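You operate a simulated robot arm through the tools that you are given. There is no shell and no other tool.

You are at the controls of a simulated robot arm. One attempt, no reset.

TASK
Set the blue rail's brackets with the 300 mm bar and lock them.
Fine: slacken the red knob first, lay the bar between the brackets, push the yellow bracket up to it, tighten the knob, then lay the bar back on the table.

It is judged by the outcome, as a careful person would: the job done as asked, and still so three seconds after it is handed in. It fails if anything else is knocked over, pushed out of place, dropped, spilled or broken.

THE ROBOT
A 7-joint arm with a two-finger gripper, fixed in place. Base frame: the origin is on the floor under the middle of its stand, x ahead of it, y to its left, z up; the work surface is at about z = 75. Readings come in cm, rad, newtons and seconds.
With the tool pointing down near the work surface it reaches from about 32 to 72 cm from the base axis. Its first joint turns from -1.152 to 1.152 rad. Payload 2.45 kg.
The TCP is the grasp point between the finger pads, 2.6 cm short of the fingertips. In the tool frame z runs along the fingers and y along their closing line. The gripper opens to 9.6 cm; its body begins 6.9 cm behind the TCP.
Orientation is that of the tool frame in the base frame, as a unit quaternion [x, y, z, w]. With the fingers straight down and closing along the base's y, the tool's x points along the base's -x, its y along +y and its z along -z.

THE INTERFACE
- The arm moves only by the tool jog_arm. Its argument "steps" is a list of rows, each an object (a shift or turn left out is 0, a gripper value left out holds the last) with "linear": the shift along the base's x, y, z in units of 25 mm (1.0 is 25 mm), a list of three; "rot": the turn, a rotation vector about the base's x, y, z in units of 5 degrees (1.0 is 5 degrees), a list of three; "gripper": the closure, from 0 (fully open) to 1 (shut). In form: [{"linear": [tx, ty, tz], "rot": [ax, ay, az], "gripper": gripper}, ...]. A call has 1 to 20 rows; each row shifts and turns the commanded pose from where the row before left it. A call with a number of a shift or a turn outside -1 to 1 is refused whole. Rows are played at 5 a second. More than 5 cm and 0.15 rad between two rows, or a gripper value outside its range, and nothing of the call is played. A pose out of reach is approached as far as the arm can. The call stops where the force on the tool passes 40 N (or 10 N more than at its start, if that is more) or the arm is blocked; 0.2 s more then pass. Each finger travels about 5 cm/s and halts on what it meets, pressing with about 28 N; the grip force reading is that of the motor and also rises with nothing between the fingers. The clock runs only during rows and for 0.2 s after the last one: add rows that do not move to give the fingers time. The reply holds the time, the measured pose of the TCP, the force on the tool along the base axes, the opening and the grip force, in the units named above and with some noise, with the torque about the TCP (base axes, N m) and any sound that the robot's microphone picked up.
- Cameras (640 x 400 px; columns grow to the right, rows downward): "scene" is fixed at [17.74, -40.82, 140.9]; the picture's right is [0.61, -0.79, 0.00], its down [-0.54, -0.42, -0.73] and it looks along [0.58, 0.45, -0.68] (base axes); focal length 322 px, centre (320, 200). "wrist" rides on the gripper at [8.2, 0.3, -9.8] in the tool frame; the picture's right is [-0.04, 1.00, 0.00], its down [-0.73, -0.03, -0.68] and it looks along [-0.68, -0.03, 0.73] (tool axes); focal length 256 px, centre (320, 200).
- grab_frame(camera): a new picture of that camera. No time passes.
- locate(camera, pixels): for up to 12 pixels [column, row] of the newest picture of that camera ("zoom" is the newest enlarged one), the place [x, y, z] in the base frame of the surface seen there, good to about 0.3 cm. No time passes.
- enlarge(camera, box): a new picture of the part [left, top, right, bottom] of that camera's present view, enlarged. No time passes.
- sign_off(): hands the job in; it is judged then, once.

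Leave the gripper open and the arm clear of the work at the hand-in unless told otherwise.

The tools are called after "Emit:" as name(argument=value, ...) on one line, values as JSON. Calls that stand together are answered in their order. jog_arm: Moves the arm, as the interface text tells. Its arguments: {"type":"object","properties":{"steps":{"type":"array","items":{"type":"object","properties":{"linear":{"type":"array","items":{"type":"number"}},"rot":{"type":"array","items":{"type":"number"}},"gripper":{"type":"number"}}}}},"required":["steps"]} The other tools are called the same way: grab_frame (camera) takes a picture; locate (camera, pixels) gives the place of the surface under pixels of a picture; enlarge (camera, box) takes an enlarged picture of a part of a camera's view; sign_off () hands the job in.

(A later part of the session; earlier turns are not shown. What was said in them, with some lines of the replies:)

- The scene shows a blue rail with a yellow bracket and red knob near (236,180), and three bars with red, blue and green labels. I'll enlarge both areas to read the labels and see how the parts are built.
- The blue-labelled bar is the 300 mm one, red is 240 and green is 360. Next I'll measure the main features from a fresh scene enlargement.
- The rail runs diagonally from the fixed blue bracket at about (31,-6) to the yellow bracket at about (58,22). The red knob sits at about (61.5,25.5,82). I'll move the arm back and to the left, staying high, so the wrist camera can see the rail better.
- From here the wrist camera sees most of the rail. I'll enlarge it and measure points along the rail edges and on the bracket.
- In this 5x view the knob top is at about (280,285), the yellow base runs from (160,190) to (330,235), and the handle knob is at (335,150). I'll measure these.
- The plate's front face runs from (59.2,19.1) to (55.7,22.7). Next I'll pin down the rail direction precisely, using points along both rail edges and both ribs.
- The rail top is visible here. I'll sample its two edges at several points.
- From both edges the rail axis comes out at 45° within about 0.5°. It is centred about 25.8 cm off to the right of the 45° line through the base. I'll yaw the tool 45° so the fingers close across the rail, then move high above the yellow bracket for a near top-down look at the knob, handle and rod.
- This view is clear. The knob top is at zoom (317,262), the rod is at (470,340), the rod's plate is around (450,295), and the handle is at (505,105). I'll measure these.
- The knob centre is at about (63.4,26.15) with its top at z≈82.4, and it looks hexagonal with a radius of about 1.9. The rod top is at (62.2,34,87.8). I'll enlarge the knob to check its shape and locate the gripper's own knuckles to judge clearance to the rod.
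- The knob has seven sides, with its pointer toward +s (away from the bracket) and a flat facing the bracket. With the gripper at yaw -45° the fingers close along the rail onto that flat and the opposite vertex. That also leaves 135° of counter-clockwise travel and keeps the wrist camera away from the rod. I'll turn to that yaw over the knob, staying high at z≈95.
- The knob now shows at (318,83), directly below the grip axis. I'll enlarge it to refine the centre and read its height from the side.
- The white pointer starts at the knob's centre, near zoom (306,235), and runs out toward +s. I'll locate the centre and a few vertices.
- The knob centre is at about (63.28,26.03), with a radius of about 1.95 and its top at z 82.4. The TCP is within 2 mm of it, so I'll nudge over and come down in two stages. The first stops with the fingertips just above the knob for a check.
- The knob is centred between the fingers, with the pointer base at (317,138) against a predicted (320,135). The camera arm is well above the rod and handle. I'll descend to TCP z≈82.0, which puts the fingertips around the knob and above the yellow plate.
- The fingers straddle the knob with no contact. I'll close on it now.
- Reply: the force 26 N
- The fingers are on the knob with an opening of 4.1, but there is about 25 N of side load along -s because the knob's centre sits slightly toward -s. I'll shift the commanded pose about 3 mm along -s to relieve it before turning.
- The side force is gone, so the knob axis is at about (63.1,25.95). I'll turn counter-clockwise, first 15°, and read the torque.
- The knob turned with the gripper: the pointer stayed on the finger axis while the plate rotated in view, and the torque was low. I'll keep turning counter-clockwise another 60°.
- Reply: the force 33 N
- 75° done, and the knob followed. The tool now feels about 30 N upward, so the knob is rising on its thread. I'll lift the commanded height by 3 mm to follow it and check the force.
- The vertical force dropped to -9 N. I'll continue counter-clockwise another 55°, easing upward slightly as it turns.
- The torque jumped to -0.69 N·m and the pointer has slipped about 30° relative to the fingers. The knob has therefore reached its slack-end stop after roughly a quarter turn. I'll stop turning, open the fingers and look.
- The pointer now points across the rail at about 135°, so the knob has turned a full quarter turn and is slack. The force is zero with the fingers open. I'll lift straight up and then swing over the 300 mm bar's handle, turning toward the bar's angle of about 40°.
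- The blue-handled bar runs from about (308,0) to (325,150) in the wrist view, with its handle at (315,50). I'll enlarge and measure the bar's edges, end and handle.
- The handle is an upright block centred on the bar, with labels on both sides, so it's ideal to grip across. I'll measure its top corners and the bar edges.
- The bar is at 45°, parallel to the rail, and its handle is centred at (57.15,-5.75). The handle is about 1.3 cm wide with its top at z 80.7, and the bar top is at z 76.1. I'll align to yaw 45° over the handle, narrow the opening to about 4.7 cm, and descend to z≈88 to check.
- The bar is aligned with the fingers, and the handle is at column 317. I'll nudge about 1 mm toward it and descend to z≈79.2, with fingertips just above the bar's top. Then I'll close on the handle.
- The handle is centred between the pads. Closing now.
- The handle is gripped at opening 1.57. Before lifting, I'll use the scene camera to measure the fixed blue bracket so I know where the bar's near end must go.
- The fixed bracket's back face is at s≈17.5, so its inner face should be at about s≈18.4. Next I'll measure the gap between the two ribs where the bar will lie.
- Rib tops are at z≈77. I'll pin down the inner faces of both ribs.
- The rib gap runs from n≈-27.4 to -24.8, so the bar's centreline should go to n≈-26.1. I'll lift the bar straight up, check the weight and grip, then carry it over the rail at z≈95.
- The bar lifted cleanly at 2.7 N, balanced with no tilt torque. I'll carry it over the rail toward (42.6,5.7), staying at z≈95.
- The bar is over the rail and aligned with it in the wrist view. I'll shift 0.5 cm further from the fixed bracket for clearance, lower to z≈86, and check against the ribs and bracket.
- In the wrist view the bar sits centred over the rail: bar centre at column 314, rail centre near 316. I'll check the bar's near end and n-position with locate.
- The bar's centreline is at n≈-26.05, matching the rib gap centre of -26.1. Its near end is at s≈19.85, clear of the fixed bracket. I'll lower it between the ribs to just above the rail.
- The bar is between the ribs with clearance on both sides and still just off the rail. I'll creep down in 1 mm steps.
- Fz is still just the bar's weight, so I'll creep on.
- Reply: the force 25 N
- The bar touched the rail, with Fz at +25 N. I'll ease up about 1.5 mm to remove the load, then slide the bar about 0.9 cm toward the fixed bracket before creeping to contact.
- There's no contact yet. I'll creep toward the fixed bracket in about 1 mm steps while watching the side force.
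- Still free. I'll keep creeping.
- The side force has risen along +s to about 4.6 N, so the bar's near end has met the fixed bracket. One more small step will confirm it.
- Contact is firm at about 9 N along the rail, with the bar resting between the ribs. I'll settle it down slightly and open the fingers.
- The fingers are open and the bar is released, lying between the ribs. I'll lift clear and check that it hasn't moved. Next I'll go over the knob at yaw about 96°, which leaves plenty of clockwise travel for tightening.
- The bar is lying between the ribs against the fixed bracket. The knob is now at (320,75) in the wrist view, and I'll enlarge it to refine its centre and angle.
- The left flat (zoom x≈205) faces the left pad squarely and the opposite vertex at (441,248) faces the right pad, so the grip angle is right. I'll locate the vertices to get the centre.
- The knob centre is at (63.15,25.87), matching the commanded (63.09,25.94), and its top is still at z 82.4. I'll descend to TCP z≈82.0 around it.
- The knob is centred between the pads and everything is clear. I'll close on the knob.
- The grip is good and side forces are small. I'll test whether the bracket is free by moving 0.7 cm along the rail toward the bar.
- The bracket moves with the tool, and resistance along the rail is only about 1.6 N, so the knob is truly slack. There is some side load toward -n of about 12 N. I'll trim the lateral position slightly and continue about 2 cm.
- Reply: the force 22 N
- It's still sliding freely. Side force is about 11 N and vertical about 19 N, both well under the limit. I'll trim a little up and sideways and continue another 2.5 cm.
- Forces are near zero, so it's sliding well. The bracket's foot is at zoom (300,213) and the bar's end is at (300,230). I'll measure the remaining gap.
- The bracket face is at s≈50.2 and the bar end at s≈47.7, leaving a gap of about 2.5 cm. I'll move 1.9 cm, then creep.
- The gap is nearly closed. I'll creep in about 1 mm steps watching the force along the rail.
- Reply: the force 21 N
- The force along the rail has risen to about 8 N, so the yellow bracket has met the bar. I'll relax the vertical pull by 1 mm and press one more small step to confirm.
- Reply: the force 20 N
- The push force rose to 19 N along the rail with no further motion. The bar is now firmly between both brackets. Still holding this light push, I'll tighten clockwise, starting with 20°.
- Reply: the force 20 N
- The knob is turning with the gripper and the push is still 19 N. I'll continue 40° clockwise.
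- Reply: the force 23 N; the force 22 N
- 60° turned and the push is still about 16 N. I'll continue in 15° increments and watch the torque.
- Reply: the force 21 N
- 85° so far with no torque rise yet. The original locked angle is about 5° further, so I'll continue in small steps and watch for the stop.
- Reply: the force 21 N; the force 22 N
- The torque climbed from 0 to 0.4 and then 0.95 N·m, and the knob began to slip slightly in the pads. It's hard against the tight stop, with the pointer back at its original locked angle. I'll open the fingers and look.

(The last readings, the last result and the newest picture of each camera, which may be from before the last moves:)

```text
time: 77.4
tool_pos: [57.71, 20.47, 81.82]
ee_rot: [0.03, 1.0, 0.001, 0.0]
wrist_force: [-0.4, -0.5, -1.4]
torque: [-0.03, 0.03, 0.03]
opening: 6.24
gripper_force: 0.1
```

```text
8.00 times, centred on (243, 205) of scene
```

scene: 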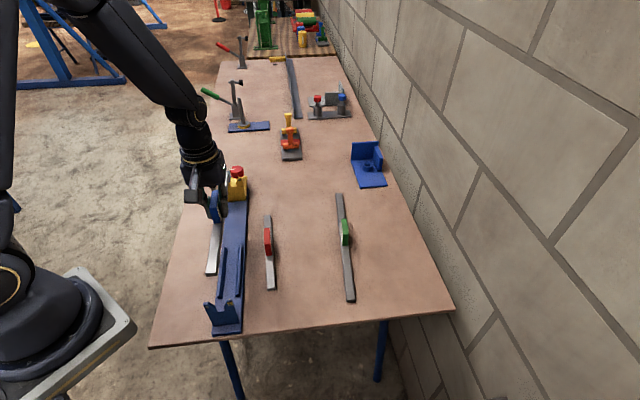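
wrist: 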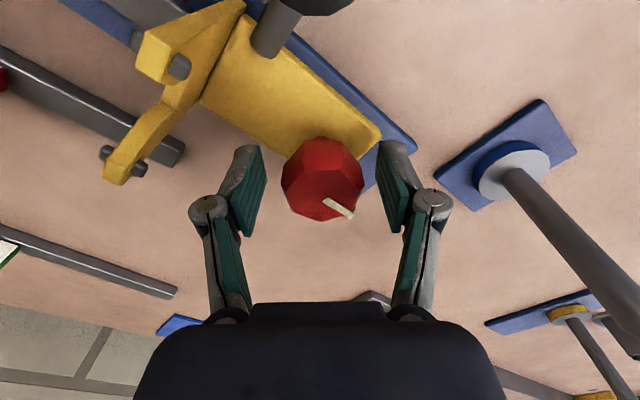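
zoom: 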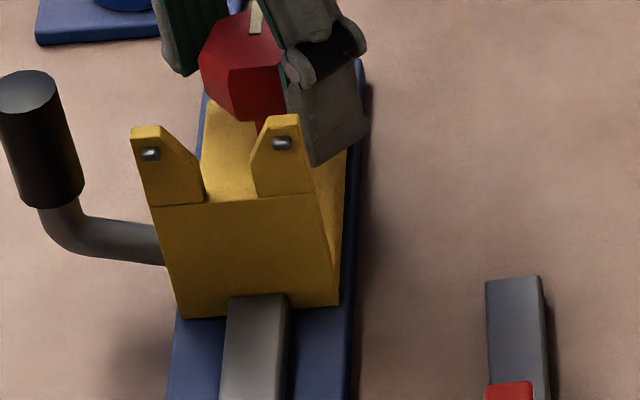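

The pointer is back along the rail and the bar's end is flush against the yellow bracket. I'll lift off and check the lock and gap from above, then go back over the bar's handle.

Emit:
jog_arm(steps=[{"linear": [0, 0, 0.5]}, {"linear": [0, 0, 0.9]}, {"linear": [0, 0, 1]}, {"linear": [0, 0, 1]}, {"linear": [0, 0, 1]}, {"linear": [0, 0, 1]}, {"linear": [0, 0, 0.6]}, {"linear": [0, 0, 0]}])

Emit:
jog_arm(steps=[{"linear": [-0.543, -0.526, 0], "rot": [0, 0, 0.809], "gripper": 0.51}, {"linear": [-0.543, -0.526, 0], "rot": [0, 0, 0.809]}, {"linear": [-0.543, -0.526, 0], "rot": [0, 0, 0.809]}, {"linear": [-0.543, -0.526, 0], "rot": [0, 0, 0.809]}, {"linear": [-0.543, -0.526, 0], "rot": [0, 0, 0.809]}, {"linear": [-0.543, -0.526, 0], "rot": [0, 0, 0.809]}, {"linear": [-0.543, -0.526, 0], "rot": [0, 0, 0.809]}, {"linear": [-0.543, -0.526, 0], "rot": [0, 0, 0.809]}, {"linear": [-0.543, -0.526, 0], "rot": [0, 0, 0.809]}, {"linear": [-0.543, -0.526, 0], "rot": [0, 0, 0.809]}, {"linear": [-0.543, -0.526, 0], "rot": [0, 0, 0.809]}, {"linear": [-0.543, -0.526, 0], "rot": [0, 0, 0.809]}, {"linear": [0, 0, 0]}])

Emit:
grab_frame(camera="wrist")

Emit:
enlarge(camera="scene", box=[180, 150, 300, 340])

```text
time: 79.2
tool_pos: [57.7, 20.39, 96.98]
ee_rot: [0.03, 1.0, 0.001, 0.0]
wrist_force: [-0.4, 0.7, -0.8]
torque: [-0.01, -0.02, 0.0]
opening: 6.24
gripper_force: 0.0
```

```text
time: 82.0
tool_pos: [41.48, 4.64, 96.69]
ee_rot: [-0.383, 0.924, 0.001, 0.0]
wrist_force: [0.2, 0.7, 0.3]
torque: [0.04, -0.01, 0.0]
opening: 4.72
gripper_force: 0.0
```

```text
taken
```

wrist: 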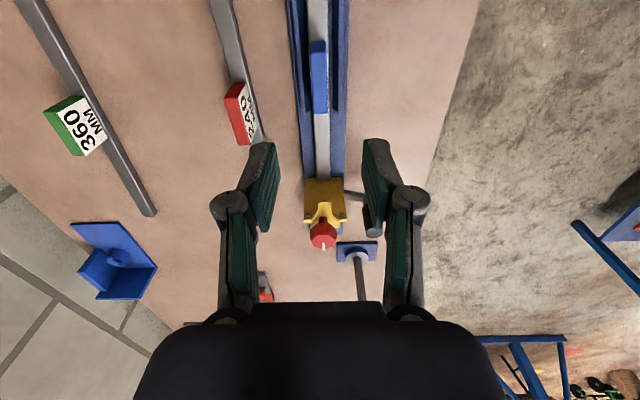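

```text
2.11 times, centred on (240, 245) of scene
```

zoom: 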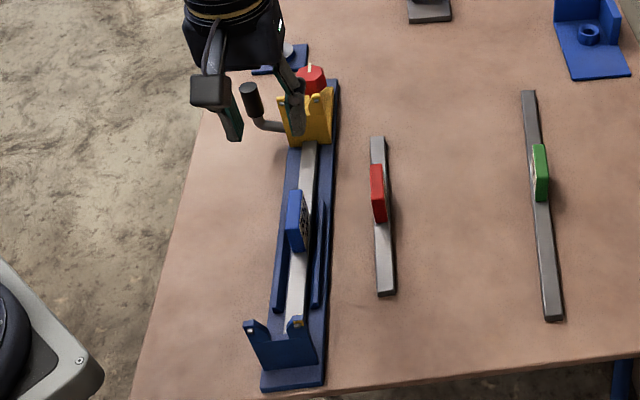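

The rail, bar and bracket all line up in the wrist view. I'll enlarge the contact between the bar and the yellow plate, and the knob.

Emit:
enlarge(camera="wrist", box=[280, 130, 376, 255])

Emit:
enlarge(camera="wrist", box=[270, 0, 370, 130])

Emit:
locate(camera="wrist", pixels=[[313, 45], [324, 45], [314, 105], [325, 105], [319, 75], [322, 178], [308, 184], [335, 183], [318, 8], [310, 8], [327, 8], [322, 150]])

```text
3.20 times, centred on (328, 192) of wrist
```

zoom: 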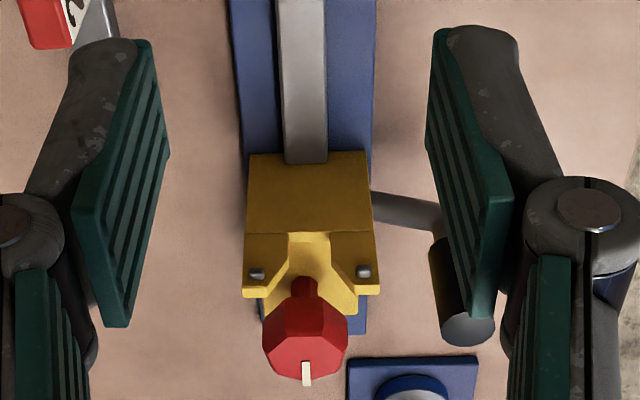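

```text
3.08 times, centred on (320, 65) of wrist
```

zoom: 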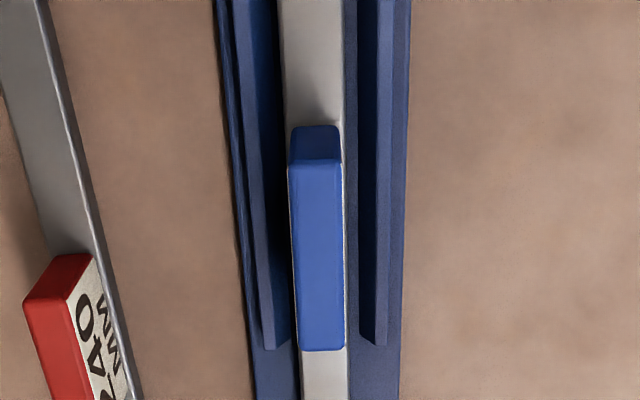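

```text
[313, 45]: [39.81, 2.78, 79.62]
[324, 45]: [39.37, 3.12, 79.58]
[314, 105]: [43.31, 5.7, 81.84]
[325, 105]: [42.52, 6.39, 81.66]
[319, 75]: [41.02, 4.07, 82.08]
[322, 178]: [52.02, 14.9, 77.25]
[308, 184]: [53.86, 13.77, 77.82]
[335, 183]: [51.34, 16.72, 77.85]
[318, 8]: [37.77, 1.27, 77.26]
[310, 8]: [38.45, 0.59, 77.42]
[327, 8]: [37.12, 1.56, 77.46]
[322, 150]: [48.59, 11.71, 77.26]
```

The yellow plate is flush on the bar's end and the pointer is back along the rail. I'll descend on the handle to the same height I released it at.

Emit:
jog_arm(steps=[{"linear": [0, 0, -1]}, {"linear": [0, 0, -1]}, {"linear": [0, 0, -1]}, {"linear": [0, 0, -1]}, {"linear": [0, 0, -1]}, {"linear": [0, 0, -0.7]}, {"linear": [0, 0, -0.5]}, {"linear": [0, 0, -0.42]}, {"linear": [0, 0, 0]}])

Emit:
enlarge(camera="wrist", box=[200, 80, 440, 230])

```text
time: 84.0
tool_pos: [41.39, 4.64, 80.28]
ee_rot: [-0.382, 0.924, 0.0, 0.001]
wrist_force: [-0.4, 0.1, -0.3]
torque: [-0.01, 0.04, -0.02]
opening: 4.7
gripper_force: 0.1
```

```text
2.67 times, centred on (320, 155) of wrist
```

zoom: 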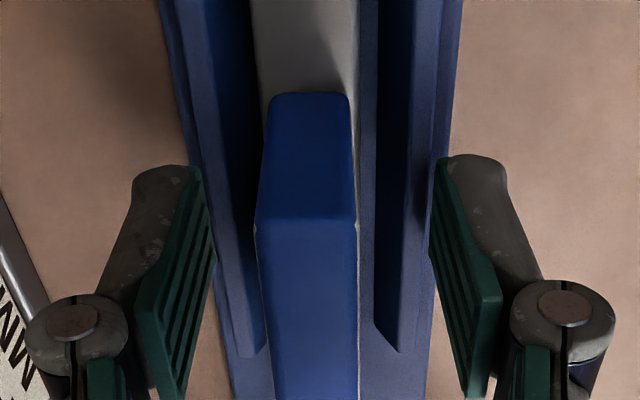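

The handle sits about 2.5 mm left of the finger centre (zoom 307 against 322), so I'll shift over it and then close.

Emit:
jog_arm(steps=[{"linear": [0.035, -0.035, 0]}, {"linear": [0.035, -0.035, 0]}, {"linear": [0, 0, 0], "gripper": 1}, {"linear": [0, 0, 0]}, {"linear": [0, 0, 0]}, {"linear": [0, 0, 0]}, {"linear": [0, 0, 0]}, {"linear": [0, 0, 0]}])

Emit:
grab_frame(camera="wrist")

```text
time: 85.8
tool_pos: [41.52, 4.48, 80.26]
ee_rot: [-0.382, 0.924, 0.0, 0.0]
wrist_force: [0.8, 1.6, 0.2]
torque: [-0.06, 0.09, -0.13]
opening: 1.54
gripper_force: 27.7
```

```text
taken
```

wrist: 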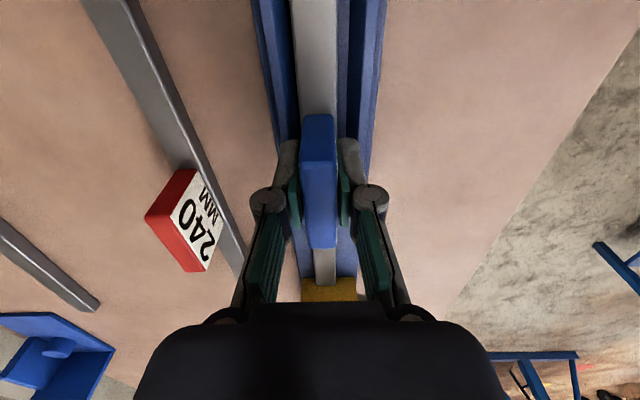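

The handle is gripped and forces are small. I'll lift slowly at first to feel for any snag between the brackets.

Emit:
jog_arm(steps=[{"linear": [0, 0, 0.06]}, {"linear": [0, 0, 0.06]}, {"linear": [0, 0, 0.06]}, {"linear": [0, 0, 0]}])

```text
time: 86.8
tool_pos: [41.57, 4.58, 80.68]
ee_rot: [-0.382, 0.924, 0.0, -0.001]
wrist_force: [-4.9, -4.6, -5.5]
torque: [-0.47, 0.4, 0.0]
opening: 1.57
gripper_force: 28.3
```

There's a light 6.7 N rub along -s, as the bar's far end is just touching the yellow plate. I'll ease 0.5 mm that way and continue lifting.

Emit:
jog_arm(steps=[{"linear": [-0.014, -0.014, 0.02]}, {"linear": [0, 0, 0.1]}, {"linear": [0, 0, 0.1]}, {"linear": [0, 0, 0]}])

```text
time: 87.8
tool_pos: [41.68, 4.53, 81.32]
ee_rot: [-0.383, 0.924, 0.0, 0.0]
wrist_force: [-4.4, -4.0, -5.3]
torque: [-0.34, 0.36, 0.06]
opening: 1.56
gripper_force: 28.4
```

Still a steady light contact of about 6 N, which is just a snug fit. I'll continue up smoothly.

Emit:
jog_arm(steps=[{"linear": [-0.01, -0.01, 0.2]}, {"linear": [0, 0, 0.3]}, {"linear": [0, 0, 0.3]}, {"linear": [0, 0, 0.3]}, {"linear": [0, 0, 0]}])

Emit:
enlarge(camera="scene", box=[180, 150, 300, 340])

```text
time: 89.0
tool_pos: [41.58, 4.44, 83.96]
ee_rot: [-0.383, 0.924, 0.0, 0.001]
wrist_force: [-0.9, -0.1, -3.2]
torque: [0.0, 0.01, 0.01]
opening: 1.57
gripper_force: 28.2
```

```text
2.11 times, centred on (240, 245) of scene
```

zoom: 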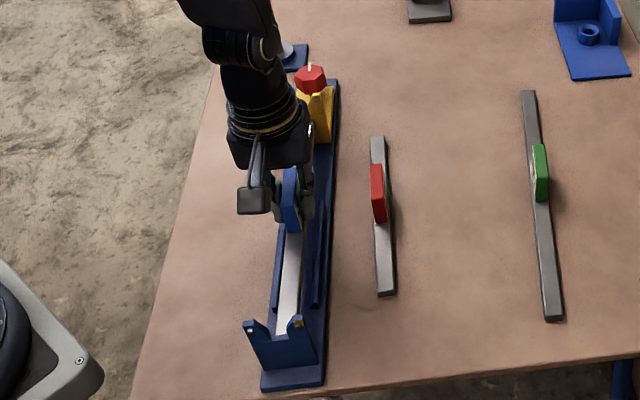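

The bar is clear of the brackets, with force back to its weight only. I'll lift to z≈95 and carry it back to its original place on the table.

Emit:
jog_arm(steps=[{"linear": [0, 0, 0.6]}, {"linear": [0, 0, 0.9]}, {"linear": [0, 0, 1]}, {"linear": [0, 0, 1]}, {"linear": [0, 0, 0.8]}, {"linear": [0, 0, 0]}])

Emit:
jog_arm(steps=[{"linear": [0.3, -0.2, 0]}, {"linear": [0.566, -0.372, 0]}, {"linear": [0.566, -0.372, 0]}, {"linear": [0.566, -0.372, 0]}, {"linear": [0.566, -0.372, 0]}, {"linear": [0.566, -0.372, 0]}, {"linear": [0.566, -0.372, 0]}, {"linear": [0.566, -0.372, 0]}, {"linear": [0.566, -0.372, 0]}, {"linear": [0.566, -0.372, 0]}, {"linear": [0.566, -0.372, 0]}, {"linear": [0.266, -0.174, 0]}, {"linear": [0, 0, 0]}, {"linear": [0, 0, 0]}])

Emit:
grab_frame(camera="wrist")

Emit:
grab_frame(camera="scene")

```text
time: 90.4
tool_pos: [41.54, 4.2, 94.86]
ee_rot: [-0.382, 0.924, 0.0, 0.0]
wrist_force: [0.1, -0.7, -2.6]
torque: [-0.01, 0.04, 0.01]
opening: 1.56
gripper_force: 27.8
```

```text
time: 93.4
tool_pos: [56.91, -5.86, 94.76]
ee_rot: [-0.382, 0.924, 0.0, 0.0]
wrist_force: [-0.4, 0.8, -4.0]
torque: [-0.04, 0.0, 0.01]
opening: 1.55
gripper_force: 27.9
```

```text
taken
```

wrist: 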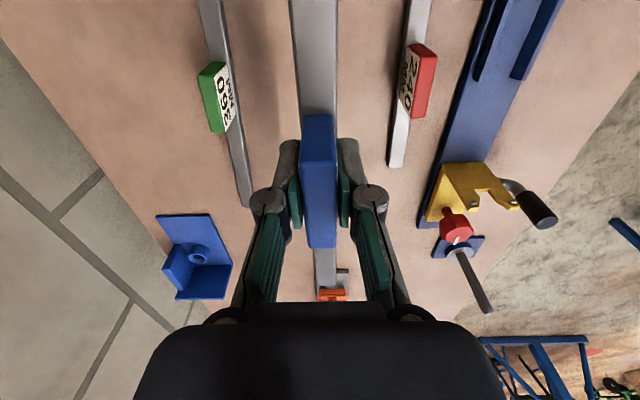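

```text
taken
```

scene: 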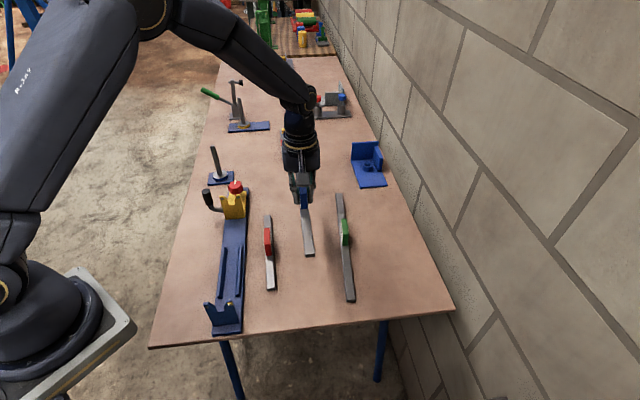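

The bar is back above its original spot between the red and green bars. I'll lower it to just above the table.

Emit:
jog_arm(steps=[{"linear": [0, 0, -0.7]}, {"linear": [0, 0, -1]}, {"linear": [0, 0, -1]}, {"linear": [0, 0, -1]}, {"linear": [0, 0, -1]}, {"linear": [0, 0, -0.7]}, {"linear": [0, 0, -0.4]}, {"linear": [0, 0, -0.3]}, {"linear": [0, 0, 0]}])

Emit:
grab_frame(camera="scene")

```text
time: 95.4
tool_pos: [57.01, -5.82, 79.58]
ee_rot: [-0.382, 0.924, 0.0, 0.0]
wrist_force: [-0.6, 0.7, -2.9]
torque: [0.03, -0.01, -0.03]
opening: 1.59
gripper_force: 28.2
```

```text
taken
```

scene: 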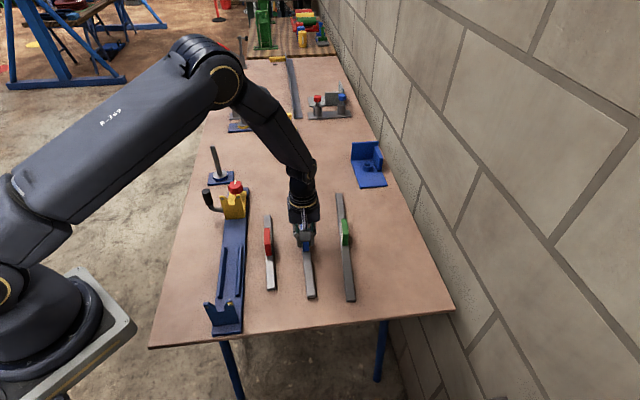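

Still only weight on the tool. I'll creep down to touch the table.

Emit:
jog_arm(steps=[{"linear": [0, 0, -0.04]}, {"linear": [0, 0, -0.04]}, {"linear": [0, 0, -0.04]}, {"linear": [0, 0, 0]}])

```text
time: 96.4
tool_pos: [57.12, -5.75, 79.09]
ee_rot: [-0.382, 0.924, -0.001, 0.0]
wrist_force: [0.4, -0.3, -2.9]
torque: [-0.03, 0.0, 0.01]
opening: 1.59
gripper_force: 27.5
```

Emit:
jog_arm(steps=[{"linear": [0, 0, -0.03]}, {"linear": [0, 0, -0.03]}, {"linear": [0, 0, 0]}])

```text
time: 97.2
tool_pos: [57.08, -5.84, 79.07]
ee_rot: [-0.382, 0.924, 0.0, 0.001]
wrist_force: [-1.5, 2.4, 4.8]
torque: [0.16, -0.07, 0.07]
opening: 1.59
gripper_force: 28.1
```

Fz turned to +4.8 N, so the bar is resting on the table. I'll open the fingers and then lift away.

Emit:
jog_arm(steps=[{"linear": [0, 0, 0], "gripper": 0.51}, {"linear": [0, 0, 0]}, {"linear": [0, 0, 0]}, {"linear": [0, 0, 0]}, {"linear": [0, 0, 0.4]}, {"linear": [0, 0, 0.8]}, {"linear": [0, 0, 1]}, {"linear": [0, 0, 1]}, {"linear": [0, 0, 1]}, {"linear": [0, 0, 1]}, {"linear": [0, 0, 1]}, {"linear": [0, 0, 1]}, {"linear": [0, 0, 1]}, {"linear": [0, 0, 0]}])

Emit:
grab_frame(camera="wrist")

Emit:
grab_frame(camera="scene")

```text
time: 100.2
tool_pos: [57.06, -5.71, 99.72]
ee_rot: [-0.382, 0.924, 0.001, 0.0]
wrist_force: [1.0, 0.6, -0.2]
torque: [-0.01, -0.02, 0.02]
opening: 4.71
gripper_force: 0.1
```

```text
taken
```

wrist: 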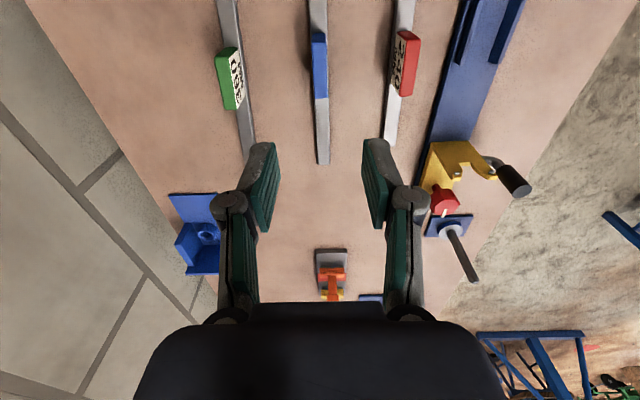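

```text
taken
```

scene: 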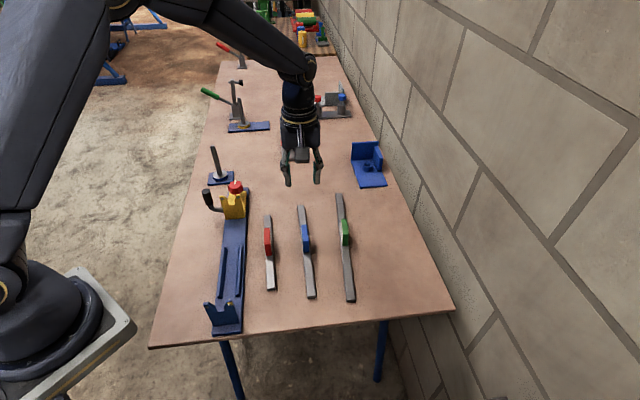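

The bar is back where it was and nothing else appears disturbed. I'll move over the bracket, high up, for the same view I had at the start. That lets me verify the knob pointer and measure the bracket spacing.

Emit:
jog_arm(steps=[{"linear": [-0.11, 0.841, 0.207], "gripper": 0}, {"linear": [-0.11, 0.841, 0.207]}, {"linear": [-0.11, 0.841, 0.207]}, {"linear": [-0.11, 0.841, 0.207]}, {"linear": [-0.11, 0.841, 0.207]}, {"linear": [-0.11, 0.841, 0.207]}, {"linear": [-0.11, 0.841, 0.207]}, {"linear": [-0.11, 0.841, 0.207]}, {"linear": [-0.11, 0.841, 0.207]}, {"linear": [-0.11, 0.841, 0.207]}, {"linear": [-0.11, 0.841, 0.207]}, {"linear": [0, 0, 0]}])

Emit:
grab_frame(camera="wrist")

Emit:
enlarge(camera="wrist", box=[288, 70, 352, 120])

Emit:
enlarge(camera="scene", box=[190, 170, 290, 340])

```text
time: 102.8
tool_pos: [53.85, 17.24, 105.06]
ee_rot: [-0.382, 0.924, -0.001, 0.0]
wrist_force: [0.2, -0.5, 1.2]
torque: [-0.03, -0.02, 0.05]
opening: 9.62
gripper_force: 0.1
```

```text
taken
```

wrist: 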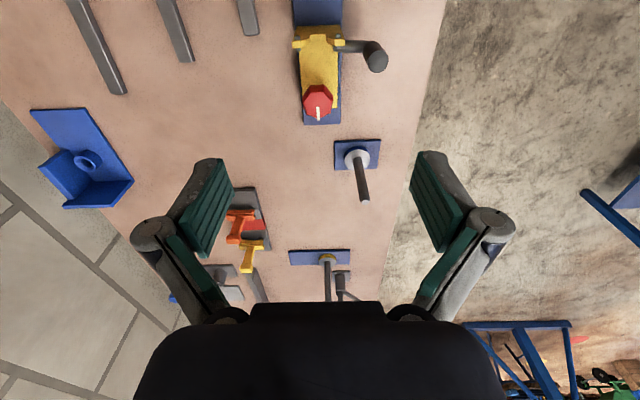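

```text
8.00 times, centred on (320, 95) of wrist
```

zoom: 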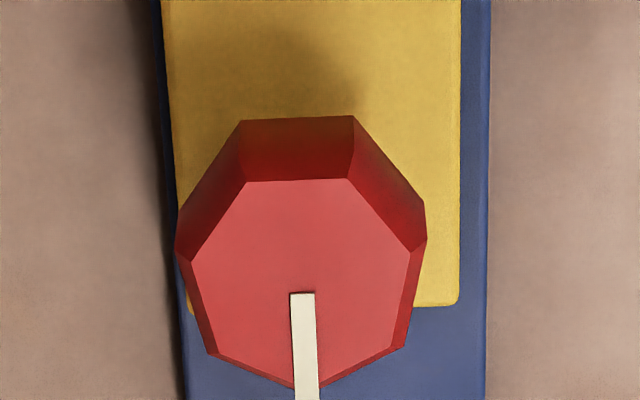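

```text
2.35 times, centred on (240, 255) of scene
```

zoom: 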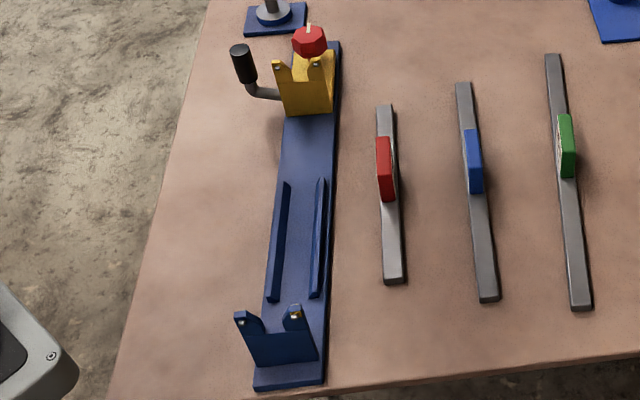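

The knob pointer and flats match the original locked view, so the knob is fully back at its tight position. I'll measure the bracket faces to check the 300 mm spacing and confirm the rod stand hasn't moved.

Emit:
locate(camera="zoom", pixels=[[290, 112], [310, 111], [328, 109], [300, 90], [265, 355], [300, 352], [285, 340], [278, 334], [290, 333], [475, 165], [480, 297], [463, 90]])

Emit:
locate(camera="wrist", pixels=[[365, 198], [357, 157], [318, 95], [298, 44], [341, 43], [375, 60]])

```text
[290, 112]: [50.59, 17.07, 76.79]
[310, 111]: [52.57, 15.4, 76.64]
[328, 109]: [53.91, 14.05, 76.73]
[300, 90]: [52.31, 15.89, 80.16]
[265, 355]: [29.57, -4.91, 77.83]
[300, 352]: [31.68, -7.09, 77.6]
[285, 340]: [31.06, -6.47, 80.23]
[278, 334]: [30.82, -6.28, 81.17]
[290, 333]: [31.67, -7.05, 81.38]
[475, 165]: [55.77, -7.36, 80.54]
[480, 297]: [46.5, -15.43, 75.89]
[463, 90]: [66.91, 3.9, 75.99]
```

```text
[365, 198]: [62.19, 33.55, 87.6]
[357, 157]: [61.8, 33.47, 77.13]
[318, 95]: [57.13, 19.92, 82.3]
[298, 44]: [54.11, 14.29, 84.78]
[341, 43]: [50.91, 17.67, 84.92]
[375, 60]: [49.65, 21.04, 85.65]
```

The yellow face is at s≈48.0 and the fixed bracket's back face at s≈17.4. Their 30.6 cm separation fits a 30 cm gap plus a plate about 6 mm thick. The rod stand and other items haven't moved. I'll retract the arm to its high starting pose with the gripper open.

Emit:
jog_arm(steps=[{"linear": [0, 0, 0.8], "rot": [0, 0, -0.9], "gripper": 0}, {"linear": [-0.36, -0.68, 0.5], "rot": [0, 0, -0.9]}, {"linear": [-0.36, -0.68, 0.5], "rot": [0, 0, -0.9]}, {"linear": [-0.36, -0.68, 0.5], "rot": [0, 0, -0.9]}, {"linear": [-0.36, -0.68, 0.5], "rot": [0, 0, -0.9]}, {"linear": [-0.36, -0.68, 0.5], "rot": [0, 0, -0.9]}, {"linear": [-0.36, -0.68, 0.5], "rot": [0, 0, -0.9]}, {"linear": [-0.36, -0.68, 0.3], "rot": [0, 0, -0.9]}, {"linear": [-0.36, -0.68, 0.2], "rot": [0, 0, -0.9]}, {"linear": [-0.36, -0.68, 0], "rot": [0, 0, -0.9]}, {"linear": [0, 0, 0]}, {"linear": [0, 0, 0]}])

Emit:
grab_frame(camera="scene")

Emit:
grab_frame(camera="wrist")

```text
time: 105.4
tool_pos: [45.97, 1.87, 115.88]
ee_rot: [0.001, 1.0, 0.001, 0.0]
wrist_force: [-0.3, -0.2, -0.2]
torque: [0.03, 0.01, -0.02]
opening: 9.61
gripper_force: 0.0
```

```text
taken
```

scene: 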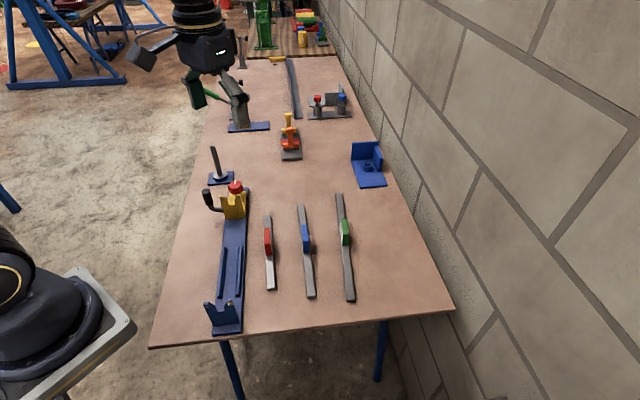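

```text
taken
```

wrist: 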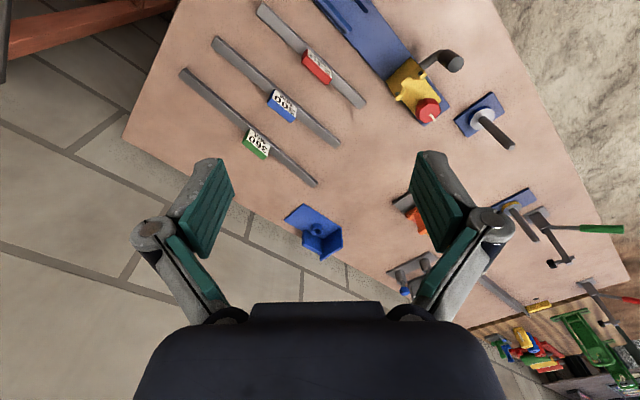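

The arm is back at its starting pose with the gripper open. The bracket was locked against the 300 mm bar with its knob at the tight stop. The bar is back on the table in its original place, and everything else is where it was. I'm handing the job in.

Emit:
sign_off()

```text
The job is handed in.
```

The blue rail's brackets are set to the 300 mm bar and locked, and I've handed the job in.

- **Slackening:** I turned the red knob counter-clockwise a quarter turn to its stop. The yellow bracket then slid with very little resistance along the rail.
- **Setting:** I laid the 300 mm bar (blue handle) between the ribs against the fixed bracket. I then slid the yellow bracket up until it pressed the bar at about 19 N and moved no further.
- **Locking:** I turned the knob clockwise to its tight stop while still pressing. Torque reached 0.95 N·m, and the pointer is back at the angle it started from. I didn't pull on the bracket afterwards to test the lock.
- **Spacing:** The camera readings fit a 30 cm gap, but they are only good to about 3 mm. The better sign is that the bar lifted out with a light rub of about 6 N.
- **Finish:** The bar is back in its original place between the red and green bars. Nothing else looks moved, and the arm is clear at its starting pose with the gripper open.
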